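You operate a simulated robot arm through the tools that you are given. There is no shell and no other tool. Be economical: measure what you need, move in short steps, check, and stop when the job is done.

The job below is to be done with a simulated robot arm. You get a single attempt, and the scene is never put back.

JOB
Wind the music box, play it till it runs down, set the lever to stop and wind it again.

It is judged by the outcome, as a careful person would: the job done as asked, and still so three seconds after it is handed in. It fails if anything else is knocked over, pushed out of place, dropped, spilled or broken.

ROBOT AND FRAMES
A 6-joint arm with a two-finger parallel gripper, fixed in place. Base frame: the origin is at the foot of the arm, x ahead of it, y to its left, z up; the work surface is at about z = 80. Readings come in cm, rad, newtons and seconds.
With the tool pointing down near the work surface it reaches from about 26 to 68 cm from the base axis. Its first joint turns from -1.152 to 1.152 rad. Payload 2.9 kg.
The TCP is the grasp point between the finger pads, 3 cm short of the fingertips. In the tool frame z runs along the fingers and y along their closing line. The gripper opens to 11 cm. The fingers are 2 cm wide and 1 cm thick; the gripper's body (4.8 by 11.2 cm) begins 5.5 cm behind the TCP.
Orientation is told as [roll, pitch, yaw] about the base's x, y, z axes, in that order, counted from this pose: with the fingers straight down and closing along the base's y, the tool's x points along the base's -x, its y along +y and its z along -z.

CONTROLS
- The arm moves only by the tool drive_tool. Its argument "increments" is a list of rows, each a list of 3 entries, a list of its own where there are three numbers: the shift along the tool's x, y, z in units of 150 mm (1.0 is 150 mm), then the turn, a rotation vector about the tool's x, y, z in units of 120 degrees (1.0 is 120 degrees), then the closure, from 0 (fully open) to 1 (shut). In form: [[[dx, dy, dz], [ax, ay, az], gripper], ...]. A call has 1 to 12 rows; each row is the pose to reach, as a shift and turn from the pose commanded when the call began, along the tool's axes at that moment. A call with a number of a shift or a turn outside -1 to 1 is refused whole. A row lasts 0.2 s, in which the tool goes at most 5 cm and 0.15 rad; a call with a longer step from one row to the next is refused whole, and so is a gripper value outside its range. A pose out of reach is approached as far as the arm can. The call stops where the force on the tool passes 90 N (or 10 N more than at its start, if that is more) or the arm is blocked; 0.2 s more then pass. The fingers move at their own pace (about 10.8 cm/s each) and stop on an object; they squeeze with about 31 N. The grip force told is the motor's: it shows also when the fingers shut on nothing. Time passes only in rows, and 0.2 s behind the last, so rows that repeat a pose let the fingers close. It gives the time, the measured TCP pose, the force on the tool (base axes), the opening and the grip force at its end, in the units of the frame above (readings bear some noise), with the torque about the TCP (base axes, N m) and any sound that the robot's microphone picked up, and new pictures: "pictures" is both (left out), scene, wrist or none.
- Cameras (640 x 400 px; columns grow to the right, rows downward): "scene" is fixed at [8.72, 43.92, 139.51]; the picture's right is [-0.66, -0.75, 0.00], its down [-0.38, 0.33, -0.86] and it looks along [0.65, -0.57, -0.50] (base axes); focal length 312 px, centre (320, 200). "wrist" rides on the gripper at [7.2, 1.7, -10.3] in the tool frame; the picture's right is [-0.23, 0.97, 0.00], its down [-0.76, -0.18, -0.62] and it looks along [-0.61, -0.14, 0.78] (tool axes); focal length 222 px, centre (320, 200). There is no depth. A picture from a camera that has moved, and an enlarged one, comes with that camera's place and axes in the base frame and with its lens.
- close_up(camera, box): a new picture of the part [left, top, right, bottom] of that camera's present view, enlarged. No time passes.
- hand_in(): hands the job in; it is judged then, once.

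Go step by step. Nothing tells you positions but the pictures and the camera data: compare them with the known pose of the tool, close in by small moves and look again before you grip or let go. The budget is 120 turns and 200 pictures, counting those below and the enlarged ones. Unless the task says otherwise, let go and move clear before handing in, and close with one line.

The tools are called after "Call:" as a command line: name --argument value ..., lists and objects as JSON in quotes. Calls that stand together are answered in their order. drive_tool: Moves the arm, as the interface text tells. Its arguments: {"type":"object","properties":{"increments":{"type":"array","items":{"type":"array"}},"pictures":{"type":"string","enum":["both","scene","wrist","none"]}},"required":["increments"]} The other tools are called the same way: close_up (camera, box) takes an enlarged picture of a part of a camera's view; hand_in () hands the job in.

At the start:

```text
clock: 0.0
tcp_pos: [35.24, 15.95, 124.15]
tool_rot: [0.0, 0.0, -0.001]
wrist_force: [-0.2, 0.0, 0.5]
moment: [0.01, -0.03, 0.04]
opening: 11.01
finger_force: 0.0
```

scene: 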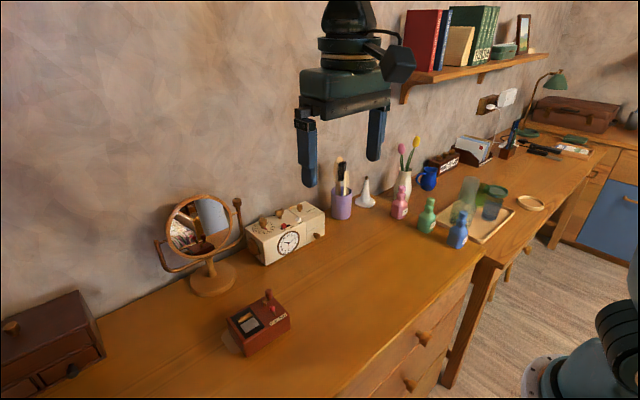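
wrist: 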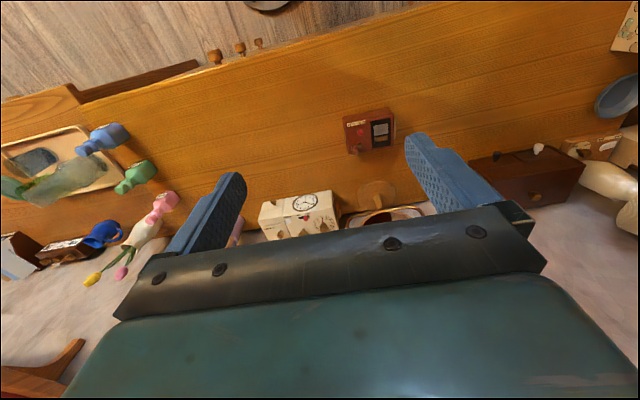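

The small red-brown box near the mirror looks like the music box, with a clock-like cream box behind it. I take close-ups of both before moving.

Call:
close_up --camera "scene" --box '[210, 275, 310, 365]'

Call:
close_up --camera "scene" --box '[150, 180, 340, 300]'

Call:
close_up --camera "wrist" --box '[320, 90, 420, 170]'

```text
4.44 times, centred on (260, 320) of scene
camera zoom: at [8.72, 43.92, 139.51], right [-0.66, -0.75, 0.0], down [-0.38, 0.33, -0.86], along [0.65, -0.57, -0.5], focal length 1385 px, centre (587, -333)
```

zoom: 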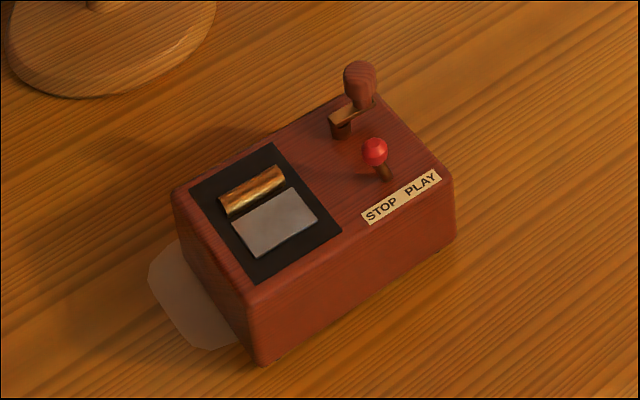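

```text
3.33 times, centred on (245, 240) of scene
camera zoom: at [8.72, 43.92, 139.51], right [-0.66, -0.75, 0.0], down [-0.38, 0.33, -0.86], along [0.65, -0.57, -0.5], focal length 1039 px, centre (570, 67)
```

zoom: 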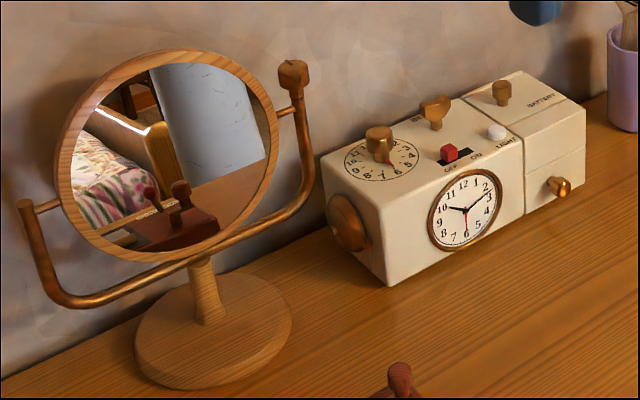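

```text
5.00 times, centred on (370, 130) of wrist
camera zoom: at [28.13, 17.83, 134.45], right [0.23, 0.97, 0.0], down [0.76, -0.18, 0.62], along [0.61, -0.14, -0.78], focal length 1111 px, centre (70, 550)
```

zoom: 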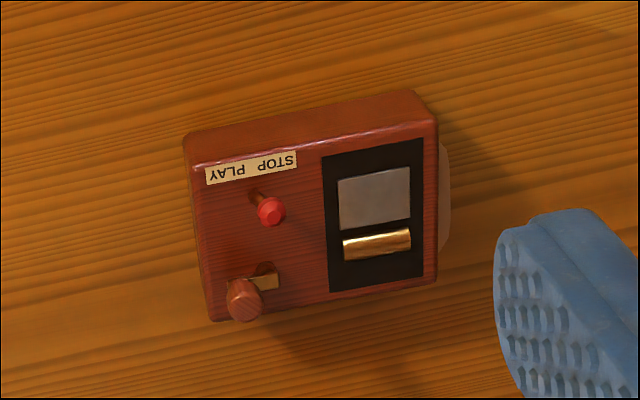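

The music box is the red-brown one: its crank knob is at about (51.9, 20.5, 88.8) and the red lever knob at about (48.3, 22.2, 88), leaning to STOP. I'll move above it for a closer look.

Call:
drive_tool --increments '[[[-0.18, 0.07, 0.22], [0, 0, 0], 0], [[-0.36, 0.14, 0.45], [0, 0, 0], 0], [[-0.54, 0.2, 0.68], [0, 0, 0], 0], [[-0.72, 0.27, 0.9], [0, 0, 0], 0], [[-0.72, 0.27, 0.9], [0, 0, 0], 0.5]]'

Call:
close_up --camera "wrist" --box '[240, 60, 400, 160]'

```text
clock: 1.2
tcp_pos: [45.9, 20.21, 110.53]
tool_rot: [0.0, -0.001, 0.002]
wrist_force: [-1.1, 0.3, -0.1]
moment: [0.0, -0.04, -0.01]
opening: 5.52
finger_force: 0.1
camera wrist: at [38.78, 22.03, 120.88], right [0.23, 0.97, 0.0], down [0.76, -0.18, 0.62], along [0.61, -0.14, -0.78], focal length 222 px, centre (320, 200)
```

scene: 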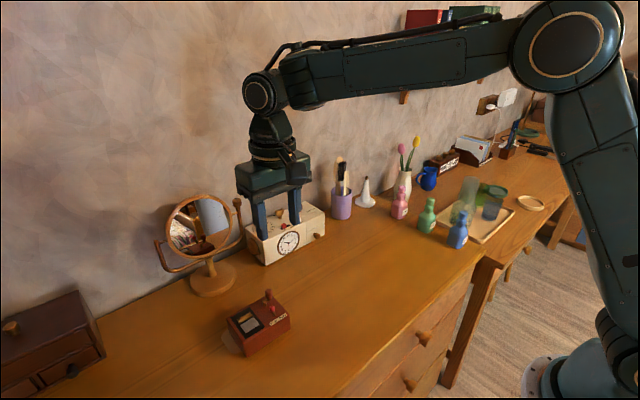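
wrist: 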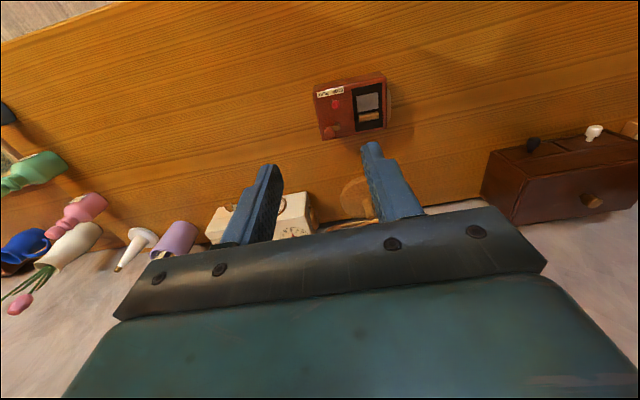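

```text
4.00 times, centred on (320, 110) of wrist
camera zoom: at [38.78, 22.03, 120.88], right [0.23, 0.97, 0.0], down [0.76, -0.18, 0.62], along [0.61, -0.14, -0.78], focal length 888 px, centre (320, 560)
```

zoom: 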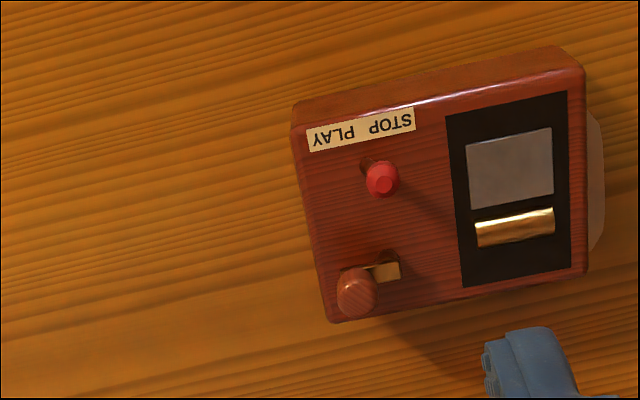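

I'll come closer, staying behind and above the crank.

Call:
drive_tool --increments '[[[0.05, 0.02, 0.3], [0, 0, 0], 0.5], [[0.1, 0.03, 0.6], [0, 0, 0], 0.5], [[0.13, 0.03, 0.87], [0, 0, 0], 0.5], [[0.13, 0.03, 0.87], [0, 0, 0], 0.5]]'

Call:
close_up --camera "wrist" --box '[240, 60, 400, 160]'

Call:
close_up --camera "scene" --box '[220, 280, 300, 330]'

```text
clock: 2.2
tcp_pos: [44.32, 20.47, 97.63]
tool_rot: [0.001, 0.001, -0.001]
wrist_force: [0.3, -0.2, -0.1]
moment: [-0.01, 0.0, -0.02]
opening: 5.49
finger_force: 0.0
camera wrist: at [37.07, 22.28, 108.05], right [0.23, 0.97, 0.0], down [0.76, -0.18, 0.62], along [0.61, -0.14, -0.78], focal length 222 px, centre (320, 200)
```

scene: 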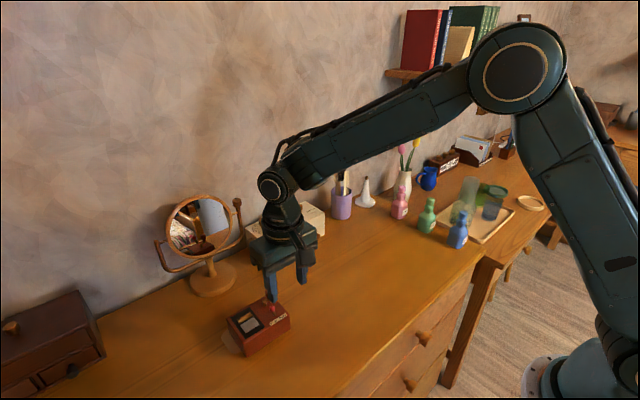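
wrist: 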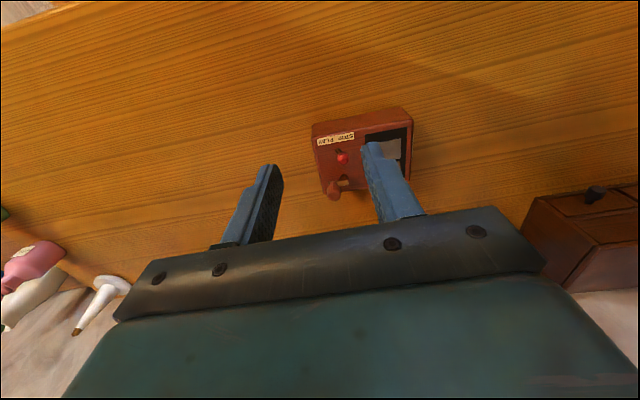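

```text
4.00 times, centred on (320, 110) of wrist
camera zoom: at [37.07, 22.28, 108.05], right [0.23, 0.97, 0.0], down [0.76, -0.18, 0.62], along [0.61, -0.14, -0.78], focal length 888 px, centre (320, 560)
```

zoom: 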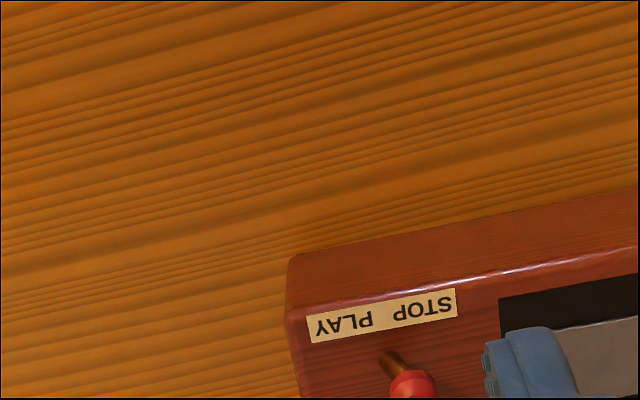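

```text
8.00 times, centred on (260, 305) of scene
camera zoom: at [8.72, 43.92, 139.51], right [-0.66, -0.75, 0.0], down [-0.38, 0.33, -0.86], along [0.65, -0.57, -0.5], focal length 2493 px, centre (800, -640)
```

zoom: 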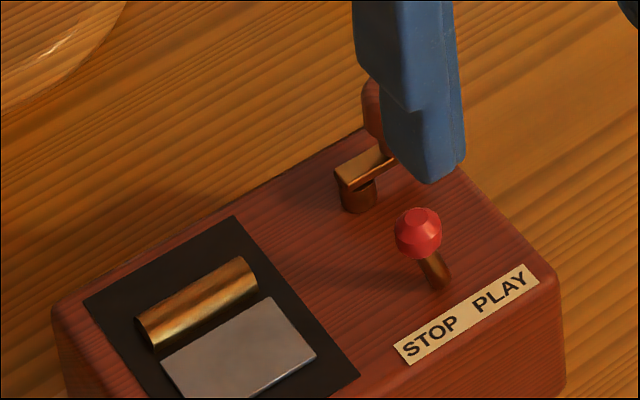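

Call:
close_up --camera "wrist" --box '[290, 100, 420, 220]'

```text
3.33 times, centred on (355, 160) of wrist
camera zoom: at [37.07, 22.28, 108.05], right [0.23, 0.97, 0.0], down [0.76, -0.18, 0.62], along [0.61, -0.14, -0.78], focal length 740 px, centre (203, 333)
```

zoom: 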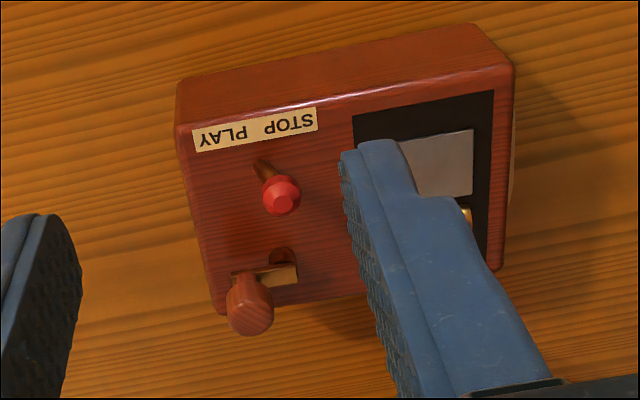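

The crank hub is at about (51.85, 21.8), its bar at z≈87 and the knob, at radius ≈1.5 cm, at about (51.9, 20.4), top ≈89. I'll move above the knob with a narrower opening.

Call:
drive_tool --increments '[[[-0.25, 0, 0], [0, 0, 0], 0.7], [[-0.505, -0.005, 0.0], [0, 0, 0], 0.72], [[-0.505, -0.005, 0.2], [0, 0, 0], 0.72], [[-0.505, -0.005, 0.2], [0, 0, 0], 0.72]]'

Call:
close_up --camera "scene" --box '[220, 270, 300, 320]'

Call:
close_up --camera "wrist" --box '[240, 100, 400, 220]'

```text
clock: 3.2
tcp_pos: [51.69, 20.39, 94.54]
tool_rot: [0.0, -0.001, -0.001]
wrist_force: [-0.2, -0.4, 0.1]
moment: [0.01, -0.01, 0.03]
opening: 3.09
finger_force: 0.0
camera wrist: at [44.55, 22.26, 104.9], right [0.23, 0.97, 0.0], down [0.76, -0.18, 0.62], along [0.61, -0.14, -0.78], focal length 222 px, centre (320, 200)
```

scene: 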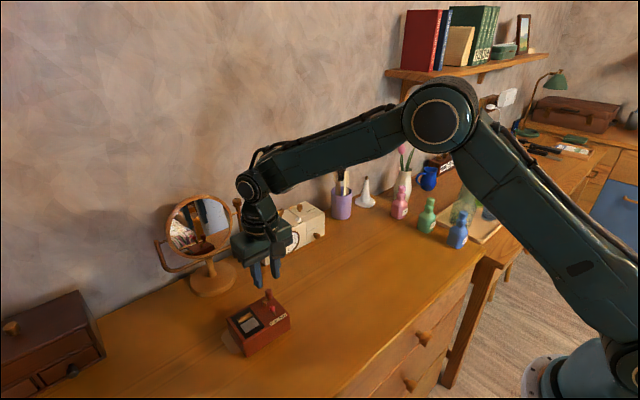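
wrist: 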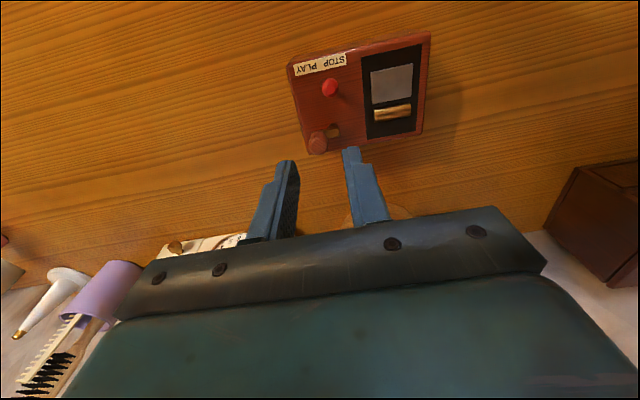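

```text
8.00 times, centred on (260, 295) of scene
camera zoom: at [8.72, 43.92, 139.51], right [-0.66, -0.75, 0.0], down [-0.38, 0.33, -0.86], along [0.65, -0.57, -0.5], focal length 2493 px, centre (800, -560)
```

zoom: 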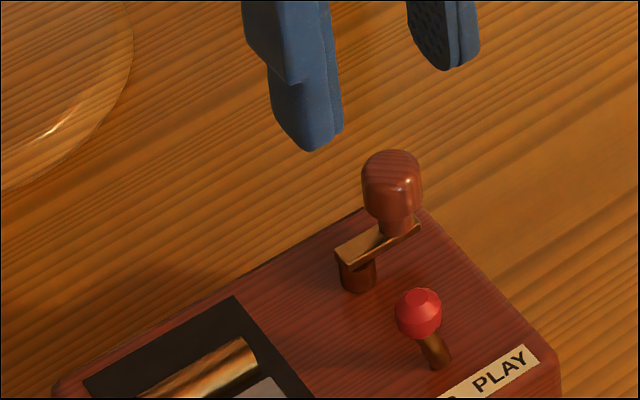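

```text
3.33 times, centred on (320, 160) of wrist
camera zoom: at [44.55, 22.26, 104.9], right [0.23, 0.97, 0.0], down [0.76, -0.18, 0.62], along [0.61, -0.14, -0.78], focal length 740 px, centre (320, 333)
```

zoom: 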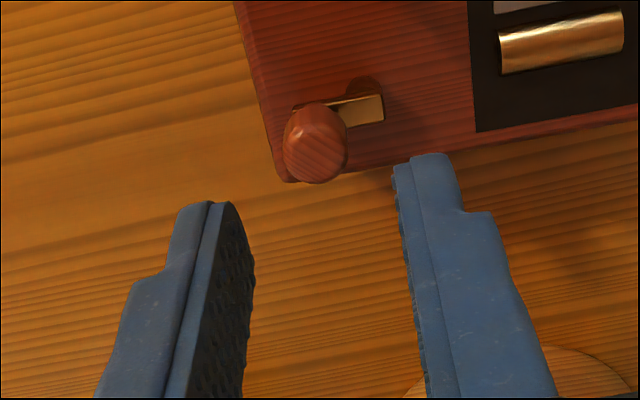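

I see the knob at about (51.75, 20.6), diameter 1.6 and top 89.4. I'll lower so the tips stop just above the crank bar, then close.

Call:
drive_tool --increments '[[[-0.005, 0.01, 0.13], [0, 0, 0], 0.72], [[-0.01, 0.012, 0.255], [0, 0, 0], 0.72], [[-0.01, 0.012, 0.255], [0, 0, 0], 0.72]]'

Call:
close_up --camera "scene" --box '[220, 270, 300, 320]'

Call:
close_up --camera "wrist" --box '[240, 100, 400, 220]'

```text
clock: 4.0
tcp_pos: [52.02, 20.59, 90.78]
tool_rot: [0.0, -0.001, 0.0]
wrist_force: [-0.2, 0.8, 0.8]
moment: [-0.01, 0.0, 0.04]
opening: 3.09
finger_force: 0.0
camera wrist: at [44.74, 22.38, 101.12], right [0.23, 0.97, 0.0], down [0.76, -0.18, 0.62], along [0.61, -0.14, -0.78], focal length 222 px, centre (320, 200)
```

scene: 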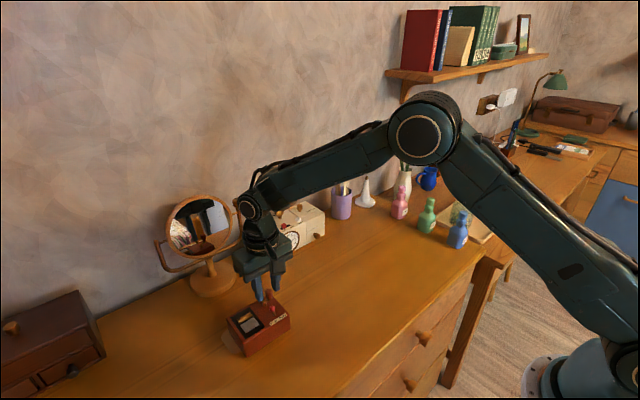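
wrist: 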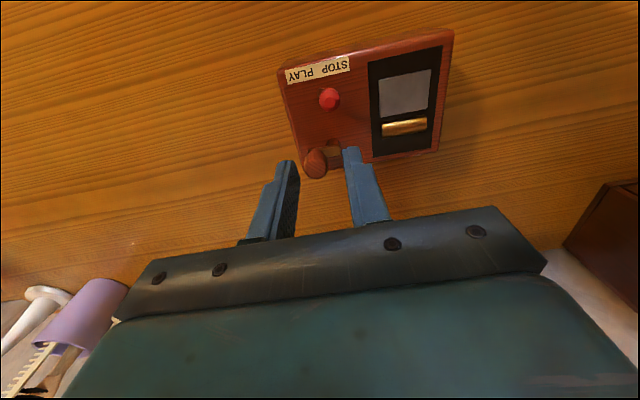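

```text
8.00 times, centred on (260, 295) of scene
camera zoom: at [8.72, 43.92, 139.51], right [-0.66, -0.75, 0.0], down [-0.38, 0.33, -0.86], along [0.65, -0.57, -0.5], focal length 2493 px, centre (800, -560)
```

zoom: 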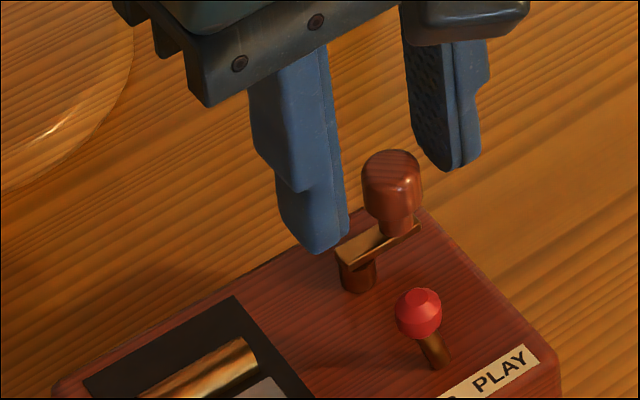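

```text
3.33 times, centred on (320, 160) of wrist
camera zoom: at [44.74, 22.38, 101.12], right [0.23, 0.97, 0.0], down [0.76, -0.18, 0.62], along [0.61, -0.14, -0.78], focal length 740 px, centre (320, 333)
```

zoom: 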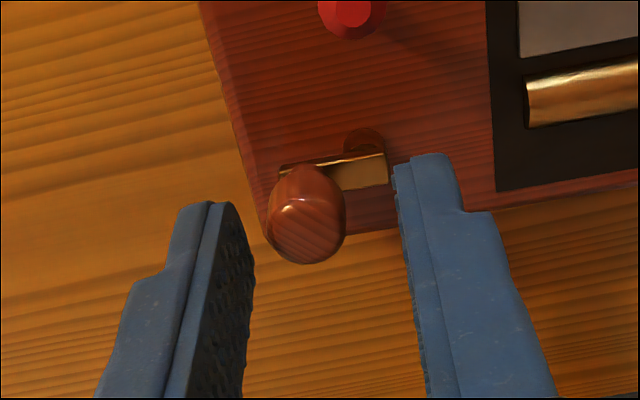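

The knob sits between the fingers, about 0.6 cm nearer the base than the pad centre. I'll shift 0.35 cm towards it, which keeps lever clearance, and close.

Call:
drive_tool --increments '[[[0.023, 0, 0.013], [0, 0, 0], 0.72], [[0.023, 0, 0.013], [0, 0, 0], 0.8], [[0.023, 0, 0.013], [0, 0, 0], 0.86], [[0.023, 0, 0.013], [0, 0, 0], 0.9], [[0.023, 0, 0.013], [0, 0, 0], 0.9]]'

Call:
close_up --camera "scene" --box '[220, 270, 300, 320]'

Call:
close_up --camera "wrist" --box '[240, 100, 400, 220]'

```text
clock: 5.2
tcp_pos: [51.58, 20.63, 90.43]
tool_rot: [-0.001, 0.002, 0.001]
wrist_force: [-0.3, -0.7, 0.7]
moment: [-0.13, -0.01, 0.0]
opening: 1.47
finger_force: 31.2
camera wrist: at [44.37, 22.43, 100.89], right [0.23, 0.97, 0.0], down [0.76, -0.18, 0.62], along [0.61, -0.14, -0.78], focal length 222 px, centre (320, 200)
```

scene: 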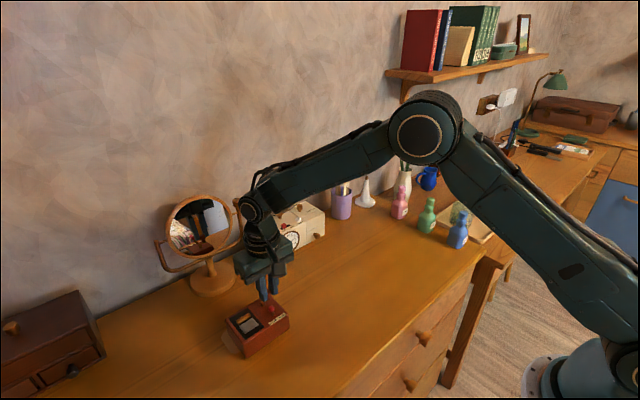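
wrist: 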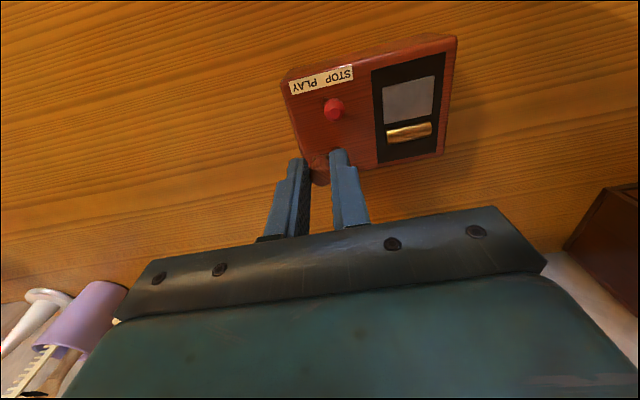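

```text
8.00 times, centred on (260, 295) of scene
camera zoom: at [8.73, 43.93, 139.51], right [-0.66, -0.75, 0.0], down [-0.38, 0.33, -0.86], along [0.65, -0.57, -0.5], focal length 2493 px, centre (800, -560)
```

zoom: 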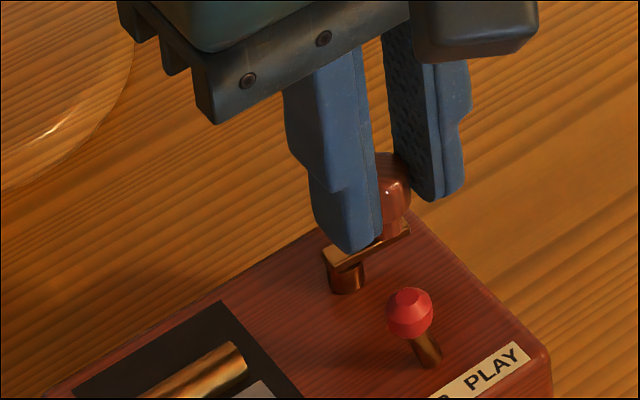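

```text
3.33 times, centred on (320, 160) of wrist
camera zoom: at [44.37, 22.43, 100.89], right [0.23, 0.97, 0.0], down [0.76, -0.18, 0.62], along [0.61, -0.14, -0.78], focal length 740 px, centre (320, 333)
```

zoom: 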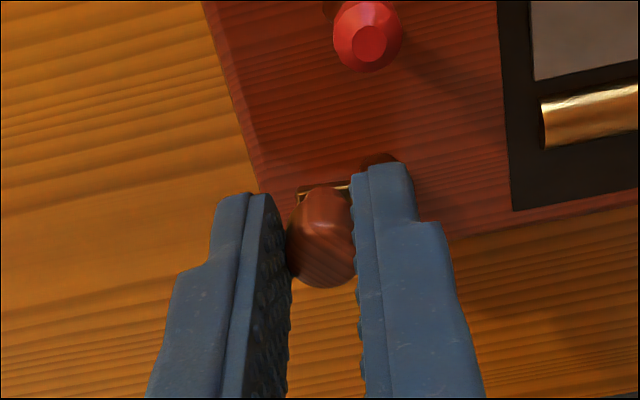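

The knob is gripped, though closing nudged the light box about 0.3 cm sideways, so I must be gentle. I'll test a small clockwise arc to see whether the crank turns or the box does.

Call:
drive_tool --increments '[[[0.0145, 0.001, 0], [0, 0, 0], 0.9], [[0.029, 0.0043, 0], [0, 0, 0], 0.9], [[0.042, 0.0096, 0], [0, 0, 0], 0.9], [[0.0545, 0.017, 0], [0, 0, 0], 0.9], [[0.0545, 0.017, 0], [0, 0, 0], 0.9]]'

Call:
close_up --camera "scene" --box '[220, 270, 300, 320]'

Call:
close_up --camera "wrist" --box '[240, 100, 400, 220]'

```text
clock: 6.4
tcp_pos: [50.69, 20.89, 90.5]
tool_rot: [-0.001, 0.0, 0.001]
wrist_force: [-0.2, -0.4, 0.0]
moment: [-0.18, -0.01, -0.01]
opening: 1.48
finger_force: 31.1
camera wrist: at [43.5, 22.68, 100.9], right [0.23, 0.97, 0.0], down [0.76, -0.18, 0.62], along [0.61, -0.14, -0.78], focal length 222 px, centre (320, 200)
```

scene: 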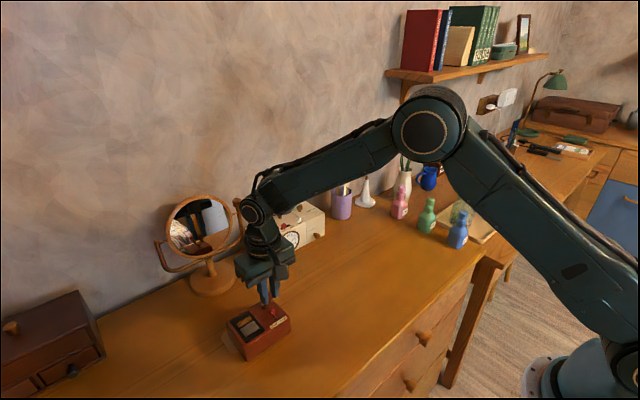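
wrist: 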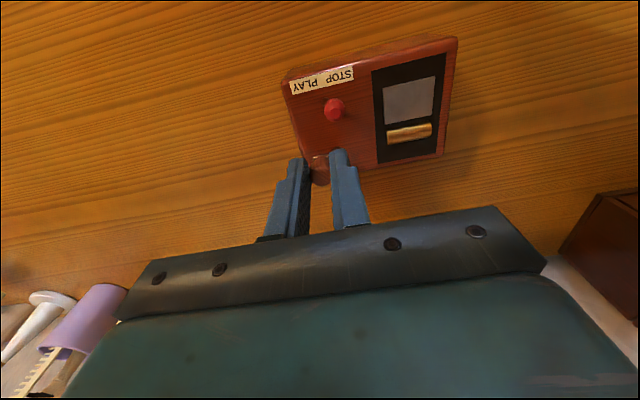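

```text
8.00 times, centred on (260, 295) of scene
camera zoom: at [8.73, 43.93, 139.51], right [-0.66, -0.75, 0.0], down [-0.38, 0.33, -0.86], along [0.65, -0.57, -0.5], focal length 2493 px, centre (800, -560)
```

zoom: 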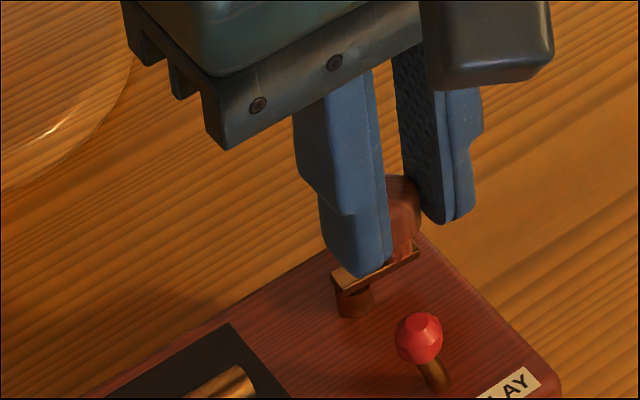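

```text
3.33 times, centred on (320, 160) of wrist
camera zoom: at [43.5, 22.68, 100.9], right [0.23, 0.97, 0.0], down [0.76, -0.18, 0.62], along [0.61, -0.14, -0.78], focal length 740 px, centre (320, 333)
```

zoom: 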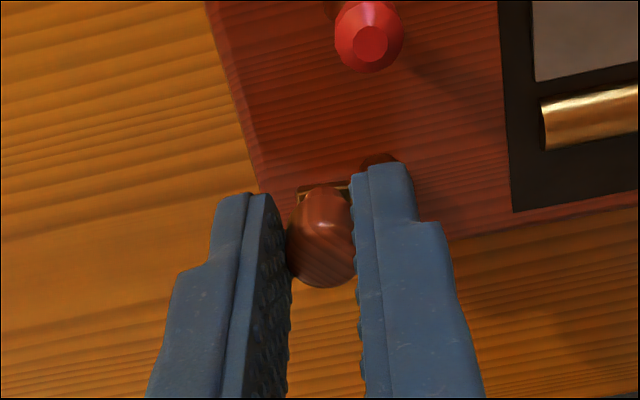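

The whole box was dragged because the fixed-orientation grip doesn't let the crank pivot. The tool must turn with the crank, so I'll try a rigid clockwise turn about the hub axis.

Call:
drive_tool --increments '[[[0.0147, -0.0019, 0], [0, 0, 0.0715], 0.9], [[0.0295, -0.0016, 0], [0, 0, 0.143], 0.9], [[0.044, 0.0009, 0], [0, 0, 0.2145], 0.9], [[0.058, 0.0056, 0], [0, 0, 0.286], 0.9]]' --pictures "none"

Call:
close_up --camera "scene" --box '[210, 270, 306, 330]'

```text
clock: 7.4
tcp_pos: [49.88, 20.93, 90.45]
tool_rot: [0.002, 0.0, -0.603]
wrist_force: [-0.4, 0.3, 0.5]
moment: [-0.17, 0.09, 0.03]
opening: 1.48
finger_force: 30.8
```

```text
6.67 times, centred on (258, 300) of scene
camera zoom: at [8.73, 43.93, 139.51], right [-0.66, -0.75, 0.0], down [-0.38, 0.33, -0.86], along [0.65, -0.57, -0.5], focal length 2077 px, centre (733, -467)
```

zoom: 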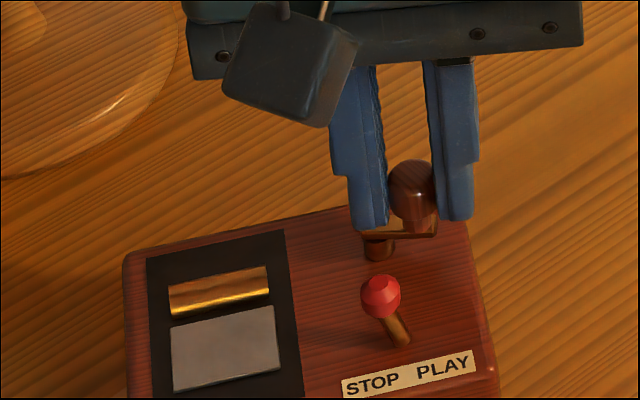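

The whole box turned with the tool, so the crank didn't move clockwise. I'll reverse the same path and see whether the box comes back or the crank turns.

Call:
drive_tool --increments '[[[-0.0147, -0.0019, 0], [0, 0, -0.0715], 0.9], [[-0.0295, -0.0016, 0], [0, 0, -0.143], 0.9], [[-0.044, 0.0009, 0], [0, 0, -0.2145], 0.9], [[-0.058, 0.0056, 0], [0, 0, -0.286], 0.9]]' --pictures "none"

Call:
close_up --camera "scene" --box '[210, 270, 306, 330]'

```text
clock: 8.4
tcp_pos: [50.61, 20.61, 90.48]
tool_rot: [-0.001, 0.0, 0.005]
wrist_force: [-1.7, 2.4, 0.3]
moment: [-0.08, 0.2, -0.05]
opening: 1.48
finger_force: 30.6
```

```text
6.67 times, centred on (258, 300) of scene
camera zoom: at [8.72, 43.93, 139.51], right [-0.66, -0.75, 0.0], down [-0.38, 0.33, -0.86], along [0.65, -0.57, -0.5], focal length 2077 px, centre (733, -467)
```

zoom: 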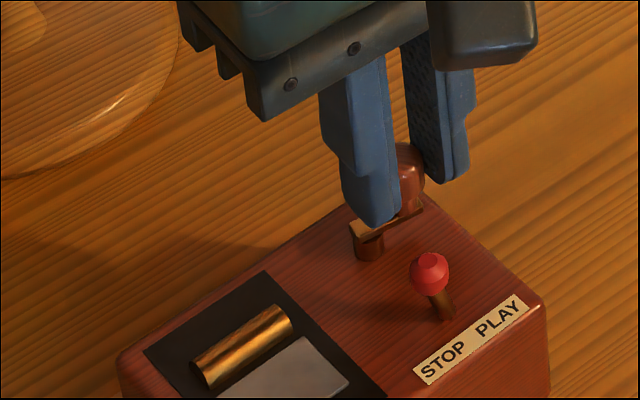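

The crank seems to have moved slightly relative to the box clockwise, with the box mostly slipping. I'll press down to give the box friction and measure the force.

Call:
drive_tool --increments '[[[0, 0, 0.01], [0, 0, 0], 0.9], [[0, 0, 0.02], [0, 0, 0], 0.9], [[0, 0, 0.03], [0, 0, 0], 0.9]]' --pictures "none"

Call:
close_up --camera "scene" --box '[210, 270, 306, 330]'

```text
clock: 9.2
tcp_pos: [50.81, 20.67, 90.18]
tool_rot: [0.001, -0.004, 0.003]
wrist_force: [-3.9, 2.1, 21.3]
moment: [0.03, -0.02, 0.04]
opening: 1.51
finger_force: 31.1
```

```text
6.67 times, centred on (258, 300) of scene
camera zoom: at [8.68, 43.92, 139.52], right [-0.66, -0.75, 0.0], down [-0.38, 0.33, -0.86], along [0.65, -0.57, -0.5], focal length 2077 px, centre (733, -467)
```

zoom: 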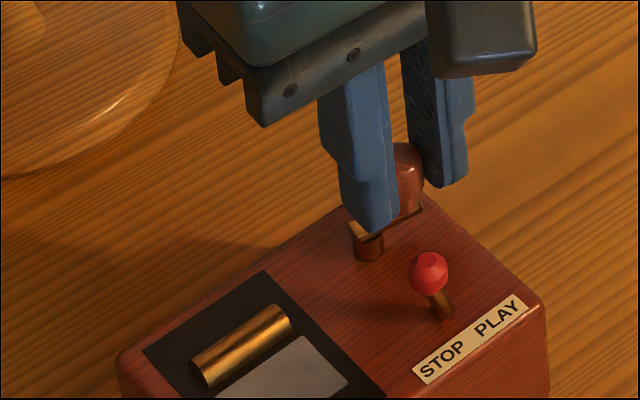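

With 21 N pressing down, I'll try the clockwise turn about the hub again.

Call:
drive_tool --increments '[[[0.0147, -0.0019, 0.003], [0, 0, 0.0715], 0.9], [[0.0295, -0.0016, 0.003], [0, 0, 0.143], 0.9], [[0.044, 0.0009, 0.003], [0, 0, 0.2145], 0.9], [[0.058, 0.0056, 0.003], [0, 0, 0.286], 0.9]]' --pictures "none"

Call:
close_up --camera "scene" --box '[210, 270, 306, 330]'

```text
clock: 10.2
tcp_pos: [49.78, 20.58, 90.01]
tool_rot: [0.0, 0.0, -0.603]
wrist_force: [7.4, 3.6, 10.2]
moment: [-0.03, -0.42, 0.02]
opening: 1.51
finger_force: 30.8
```

```text
6.67 times, centred on (258, 300) of scene
camera zoom: at [8.72, 43.93, 139.51], right [-0.66, -0.75, 0.0], down [-0.38, 0.33, -0.86], along [0.65, -0.57, -0.5], focal length 2077 px, centre (733, -467)
```

zoom: 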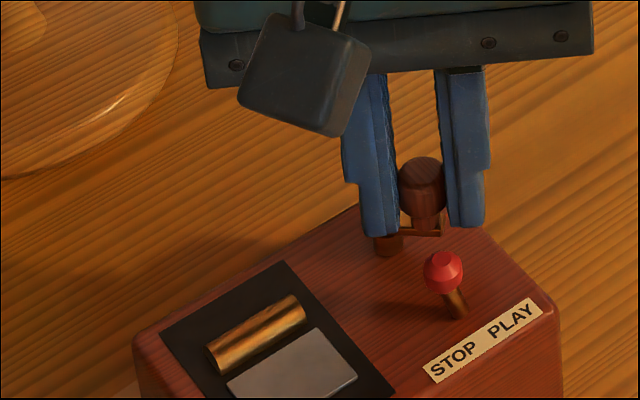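

With downward pressure the crank turned and the box stayed put. I'll release and lift clear to look, then try pressing on the knob top and driving it round like a dial, which allows continuous turning.

Call:
drive_tool --increments '[[[0, 0, -0.02], [0, 0, 0], 0.9], [[0, 0, -0.02], [0, 0, 0], 0.72], [[0, 0, -0.02], [0, 0, 0], 0.72], [[0, 0, -0.2], [0, 0, -0.07], 0.72], [[0, 0, -0.35], [0, 0, -0.14], 0.72], [[0, 0, -0.35], [0, 0, -0.21], 1], [[0, 0, -0.35], [0, 0, -0.28], 1], [[0, 0, -0.35], [0, 0, -0.28], 1]]'

Call:
close_up --camera "scene" --box '[210, 270, 306, 330]'

Call:
close_up --camera "wrist" --box '[240, 60, 400, 180]'

```text
clock: 12.0
tcp_pos: [49.83, 20.71, 95.24]
tool_rot: [0.002, 0.0, -0.01]
wrist_force: [0.0, 0.0, 0.3]
moment: [0.0, 0.0, -0.03]
opening: 0.0
finger_force: 30.6
camera wrist: at [42.58, 22.53, 105.66], right [0.24, 0.97, 0.0], down [0.76, -0.19, 0.62], along [0.61, -0.15, -0.78], focal length 222 px, centre (320, 200)
```

scene: 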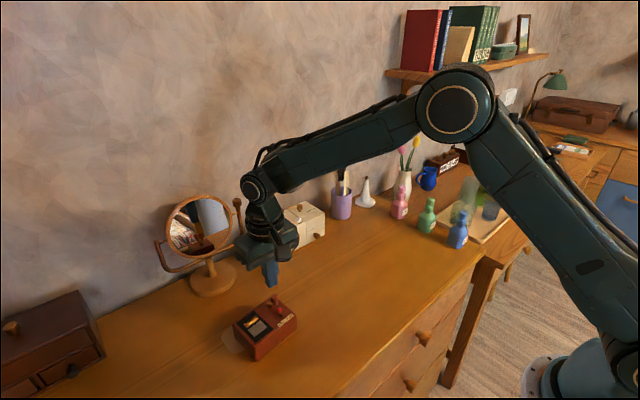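
wrist: 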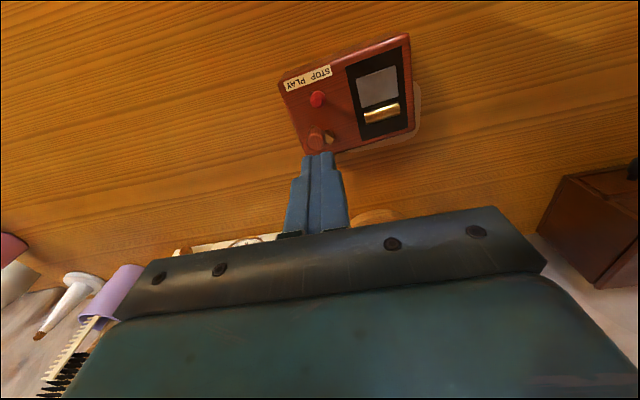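

```text
6.67 times, centred on (258, 300) of scene
camera zoom: at [8.72, 43.92, 139.51], right [-0.66, -0.75, 0.0], down [-0.38, 0.33, -0.86], along [0.65, -0.57, -0.5], focal length 2077 px, centre (733, -467)
```

zoom: 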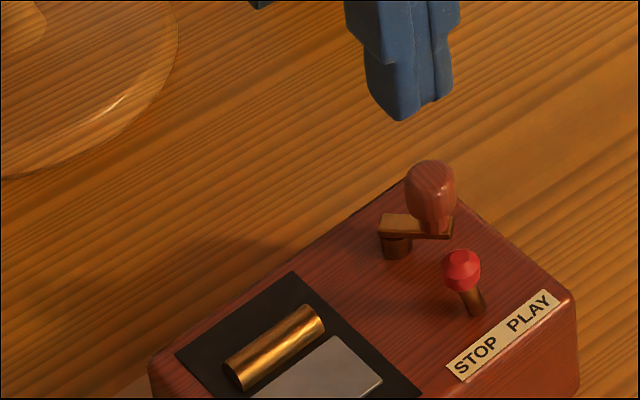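

```text
3.33 times, centred on (320, 120) of wrist
camera zoom: at [42.58, 22.53, 105.66], right [0.24, 0.97, 0.0], down [0.76, -0.19, 0.62], along [0.61, -0.15, -0.78], focal length 740 px, centre (320, 467)
```

zoom: 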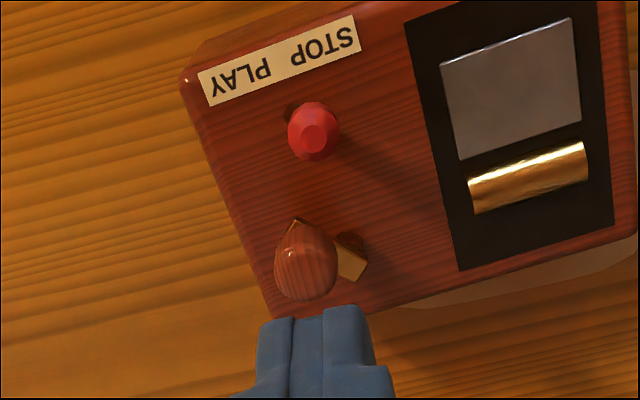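

The crank has turned about 45° clockwise and stayed there. I'll set the closed fingertips on the knob's top, descending gently.

Call:
drive_tool --increments '[[[0.018, -0.01, 0.0], [0, 0, -0.004], 1], [[0.018, -0.01, 0.12], [0, 0, -0.004], 1], [[0.018, -0.01, 0.18], [0, 0, -0.004], 1], [[0.018, -0.01, 0.193], [0, 0, -0.004], 1]]' --pictures "none"

Call:
close_up --camera "scene" --box '[210, 270, 306, 330]'

Call:
close_up --camera "wrist" --box '[240, 60, 400, 180]'

```text
clock: 13.0
tcp_pos: [49.64, 20.44, 92.41]
tool_rot: [0.0, 0.001, -0.004]
wrist_force: [-0.2, 0.5, 0.0]
moment: [0.02, -0.03, 0.0]
opening: 0.0
finger_force: 30.7
```

```text
6.67 times, centred on (258, 300) of scene
camera zoom: at [8.72, 43.92, 139.51], right [-0.66, -0.75, 0.0], down [-0.38, 0.33, -0.86], along [0.65, -0.57, -0.5], focal length 2077 px, centre (733, -467)
```

zoom: 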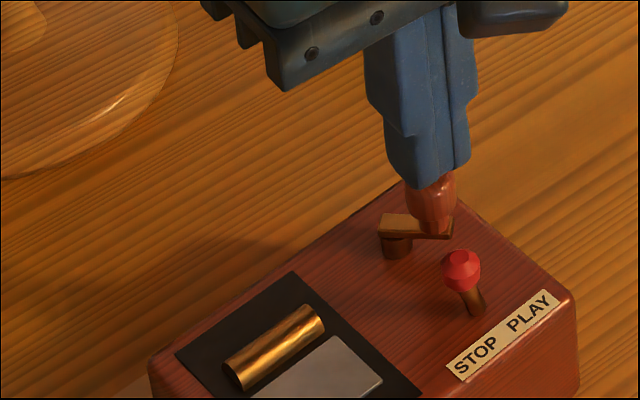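

```text
3.33 times, centred on (320, 120) of wrist
camera zoom: at [42.29, 22.24, 102.76], right [0.23, 0.97, 0.0], down [0.76, -0.18, 0.62], along [0.61, -0.14, -0.78], focal length 740 px, centre (320, 467)
```

zoom: 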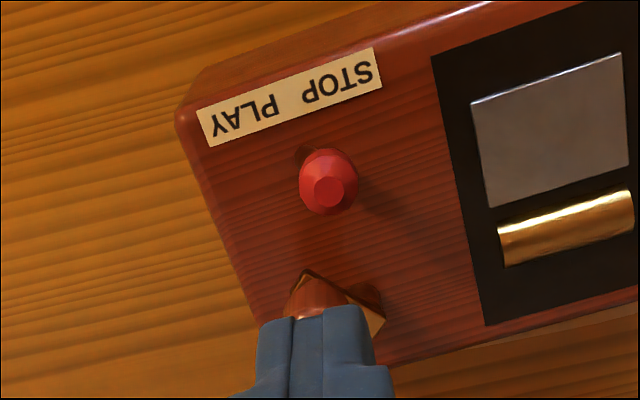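

Call:
drive_tool --increments '[[[0.01, 0, 0.01], [0, 0, 0], 1], [[0.01, 0, 0.016], [0, 0, 0], 1], [[0.01, 0, 0.022], [0, 0, 0], 1]]' --pictures "none"

```text
clock: 13.8
tcp_pos: [49.4, 20.46, 92.06]
tool_rot: [-0.001, 0.001, -0.004]
wrist_force: [-0.2, -0.5, 0.1]
moment: [0.01, 0.02, 0.0]
opening: 0.01
finger_force: 31.0
```

Call:
drive_tool --increments '[[[0, 0, 0.007], [0, 0, 0], 1], [[0, 0, 0.014], [0, 0, 0], 1], [[0, 0, 0.02], [0, 0, 0], 1]]' --pictures "none"

Call:
close_up --camera "scene" --box '[210, 270, 306, 330]'

```text
clock: 14.6
tcp_pos: [49.24, 20.47, 91.69]
tool_rot: [0.0, -0.001, -0.004]
wrist_force: [-0.4, 0.4, 1.0]
moment: [-0.01, -0.01, -0.02]
opening: 0.0
finger_force: 31.4
```

```text
6.67 times, centred on (258, 300) of scene
camera zoom: at [8.72, 43.92, 139.51], right [-0.66, -0.75, 0.0], down [-0.38, 0.33, -0.86], along [0.65, -0.57, -0.5], focal length 2077 px, centre (733, -467)
```

zoom: 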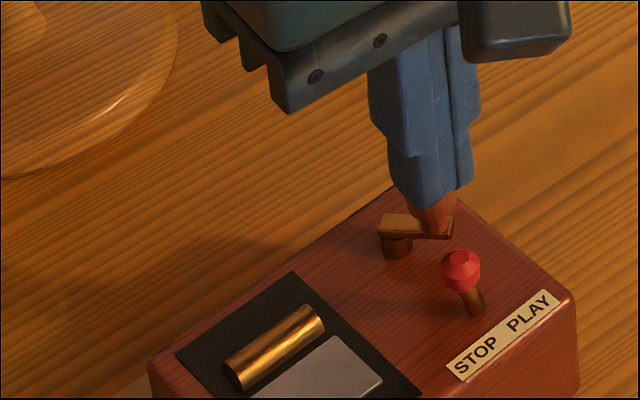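

Call:
drive_tool --increments '[[[-0.01, 0, 0.005], [0, 0, 0], 1], [[-0.01, 0, 0.01], [0, 0, 0], 1], [[-0.01, 0, 0.015], [0, 0, 0], 1]]' --pictures "none"

Call:
close_up --camera "wrist" --box '[240, 60, 400, 180]'

```text
clock: 15.4
tcp_pos: [49.63, 20.4, 91.71]
tool_rot: [0.002, -0.002, -0.004]
wrist_force: [-7.7, -2.8, 18.0]
moment: [-0.07, 0.17, 0.01]
opening: 0.0
finger_force: 31.3
```

```text
3.33 times, centred on (320, 120) of wrist
camera zoom: at [42.3, 22.32, 102.02], right [0.23, 0.97, 0.0], down [0.76, -0.18, 0.62], along [0.61, -0.14, -0.78], focal length 740 px, centre (320, 467)
```

zoom: 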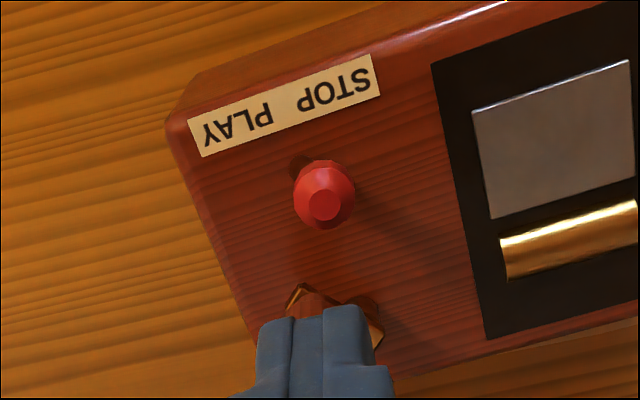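

The tips are on the knob top at 18 N, so the knob top is at z≈88.65. Next I orbit clockwise while pressing.

Call:
drive_tool --increments '[[[0.0093, 0.0128, 0.002], [0, 0, 0], 1], [[0.0163, 0.027, 0.002], [0, 0, 0], 1], [[0.0212, 0.045, 0.002], [0, 0, 0], 1], [[0.0226, 0.0635, 0.002], [0, 0, 0], 1], [[0.0201, 0.082, 0.002], [0, 0, 0], 1], [[0.0141, 0.0997, 0.002], [0, 0, 0], 1]]' --pictures "none"

Call:
close_up --camera "wrist" --box '[240, 60, 400, 180]'

Call:
close_up --camera "scene" --box '[210, 270, 306, 330]'

```text
clock: 16.8
tcp_pos: [49.36, 21.95, 91.69]
tool_rot: [0.002, -0.002, -0.002]
wrist_force: [-0.8, -11.5, 25.1]
moment: [-0.53, -0.14, -0.14]
opening: 0.0
finger_force: 30.9
```

```text
3.33 times, centred on (320, 120) of wrist
camera zoom: at [42.12, 23.83, 101.97], right [0.23, 0.97, 0.0], down [0.76, -0.18, 0.62], along [0.61, -0.14, -0.78], focal length 740 px, centre (320, 467)
```

zoom: 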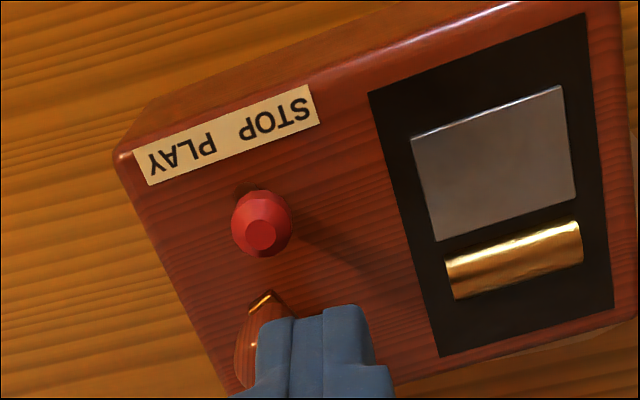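

```text
6.67 times, centred on (258, 300) of scene
camera zoom: at [8.68, 43.88, 139.53], right [-0.66, -0.75, 0.0], down [-0.38, 0.33, -0.86], along [0.65, -0.57, -0.5], focal length 2077 px, centre (733, -467)
```

zoom: 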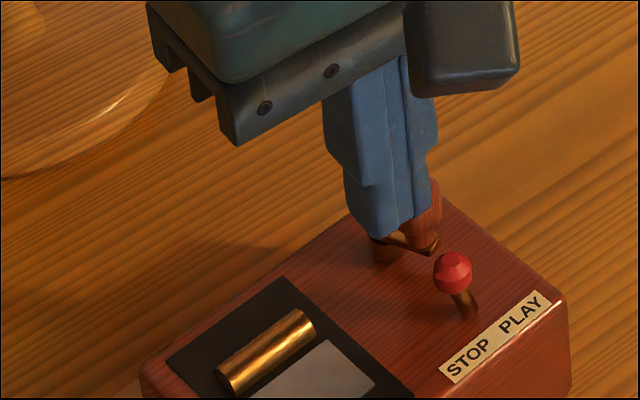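

The knob slipped out from under the tips at about 11 N sideways, so it needs more press. I'll lift and look to re-measure the hub and knob.

Call:
drive_tool --increments '[[[0, 0, -0.05], [0, 0, 0], 1], [[0.2, 0, -0.3], [0, 0, 0], 1], [[0.2, 0, -0.3], [0, 0, 0], 1]]' --pictures "none"

Call:
close_up --camera "wrist" --box '[250, 60, 410, 180]'

Call:
close_up --camera "scene" --box '[210, 270, 306, 330]'

```text
clock: 17.6
tcp_pos: [46.12, 22.05, 96.04]
tool_rot: [0.0, 0.001, -0.002]
wrist_force: [-0.2, -0.6, -1.1]
moment: [0.02, 0.0, 0.01]
opening: 0.01
finger_force: 30.9
```

```text
3.33 times, centred on (330, 120) of wrist
camera zoom: at [38.97, 23.85, 106.41], right [0.23, 0.97, 0.0], down [0.76, -0.18, 0.62], along [0.61, -0.14, -0.78], focal length 740 px, centre (287, 467)
```

zoom: 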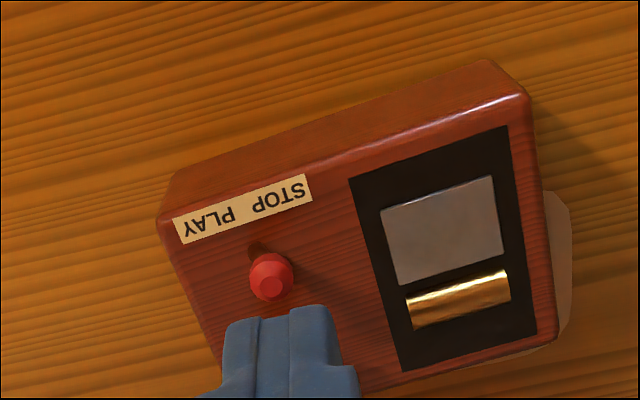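

```text
6.67 times, centred on (258, 300) of scene
camera zoom: at [8.72, 43.92, 139.51], right [-0.66, -0.75, 0.0], down [-0.38, 0.33, -0.86], along [0.65, -0.57, -0.5], focal length 2077 px, centre (733, -467)
```

zoom: 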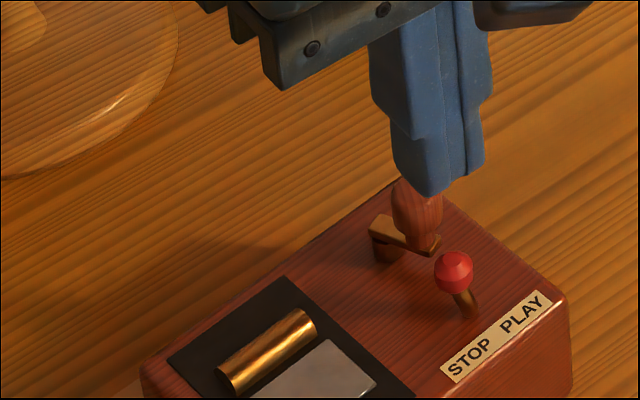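

Call:
drive_tool --increments '[[[-0.16, 0, -0.05], [0, 0, 0], 1], [[-0.33, 0, -0.05], [0, 0, 0], 1], [[-0.33, 0, -0.05], [0, 0, 0], 1]]' --pictures "none"

Call:
close_up --camera "wrist" --box '[240, 60, 400, 180]'

Call:
close_up --camera "scene" --box '[226, 280, 290, 320]'

```text
clock: 18.4
tcp_pos: [51.29, 21.87, 96.88]
tool_rot: [-0.001, -0.002, -0.003]
wrist_force: [0.2, 0.5, 0.4]
moment: [-0.02, 0.03, -0.02]
opening: 0.01
finger_force: 30.5
```

```text
3.33 times, centred on (320, 120) of wrist
camera zoom: at [44.05, 23.72, 107.26], right [0.23, 0.97, 0.0], down [0.76, -0.18, 0.62], along [0.61, -0.14, -0.78], focal length 740 px, centre (320, 467)
```

zoom: 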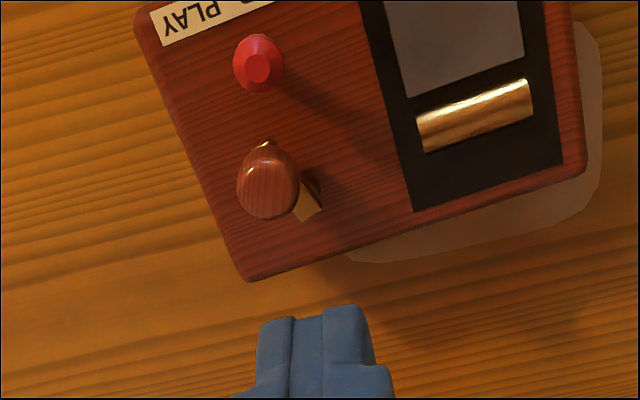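

```text
10.00 times, centred on (258, 300) of scene
camera zoom: at [8.72, 43.92, 139.51], right [-0.66, -0.75, 0.0], down [-0.38, 0.33, -0.86], along [0.65, -0.57, -0.5], focal length 3116 px, centre (940, -800)
```

zoom: 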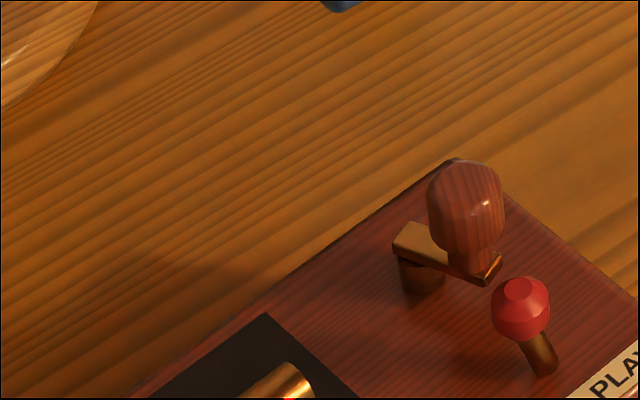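

The measurements put the hub near (50.7, 21.8), the knob near (49.5, 21.25) with its top at 88.65, and the lever top lower at about 87.3. I'll press on the knob again, harder.

Call:
drive_tool --increments '[[[0.119, -0.041, 0.1], [0, 0, 0], 1], [[0.119, -0.041, 0.3], [0, 0, 0], 1], [[0.119, -0.041, 0.343], [0, 0, 0], 1], [[0.119, -0.041, 0.355], [0, 0, 0], 1], [[0.119, -0.041, 0.366], [0, 0, 0], 1]]' --pictures "none"

Call:
close_up --camera "wrist" --box '[240, 60, 400, 180]'

```text
clock: 19.6
tcp_pos: [49.39, 21.34, 91.62]
tool_rot: [0.002, -0.004, -0.007]
wrist_force: [-12.4, -6.2, 34.0]
moment: [-0.23, 0.34, -0.05]
opening: 0.0
finger_force: 30.8
```

```text
3.33 times, centred on (320, 120) of wrist
camera zoom: at [42.18, 23.15, 102.0], right [0.23, 0.97, 0.0], down [0.76, -0.18, 0.63], along [0.61, -0.14, -0.78], focal length 740 px, centre (320, 467)
```

zoom: 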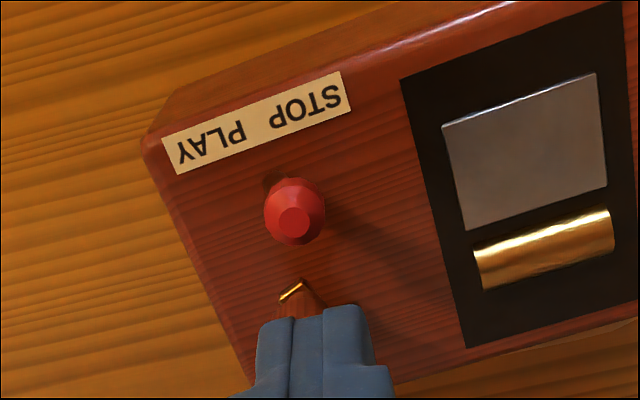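

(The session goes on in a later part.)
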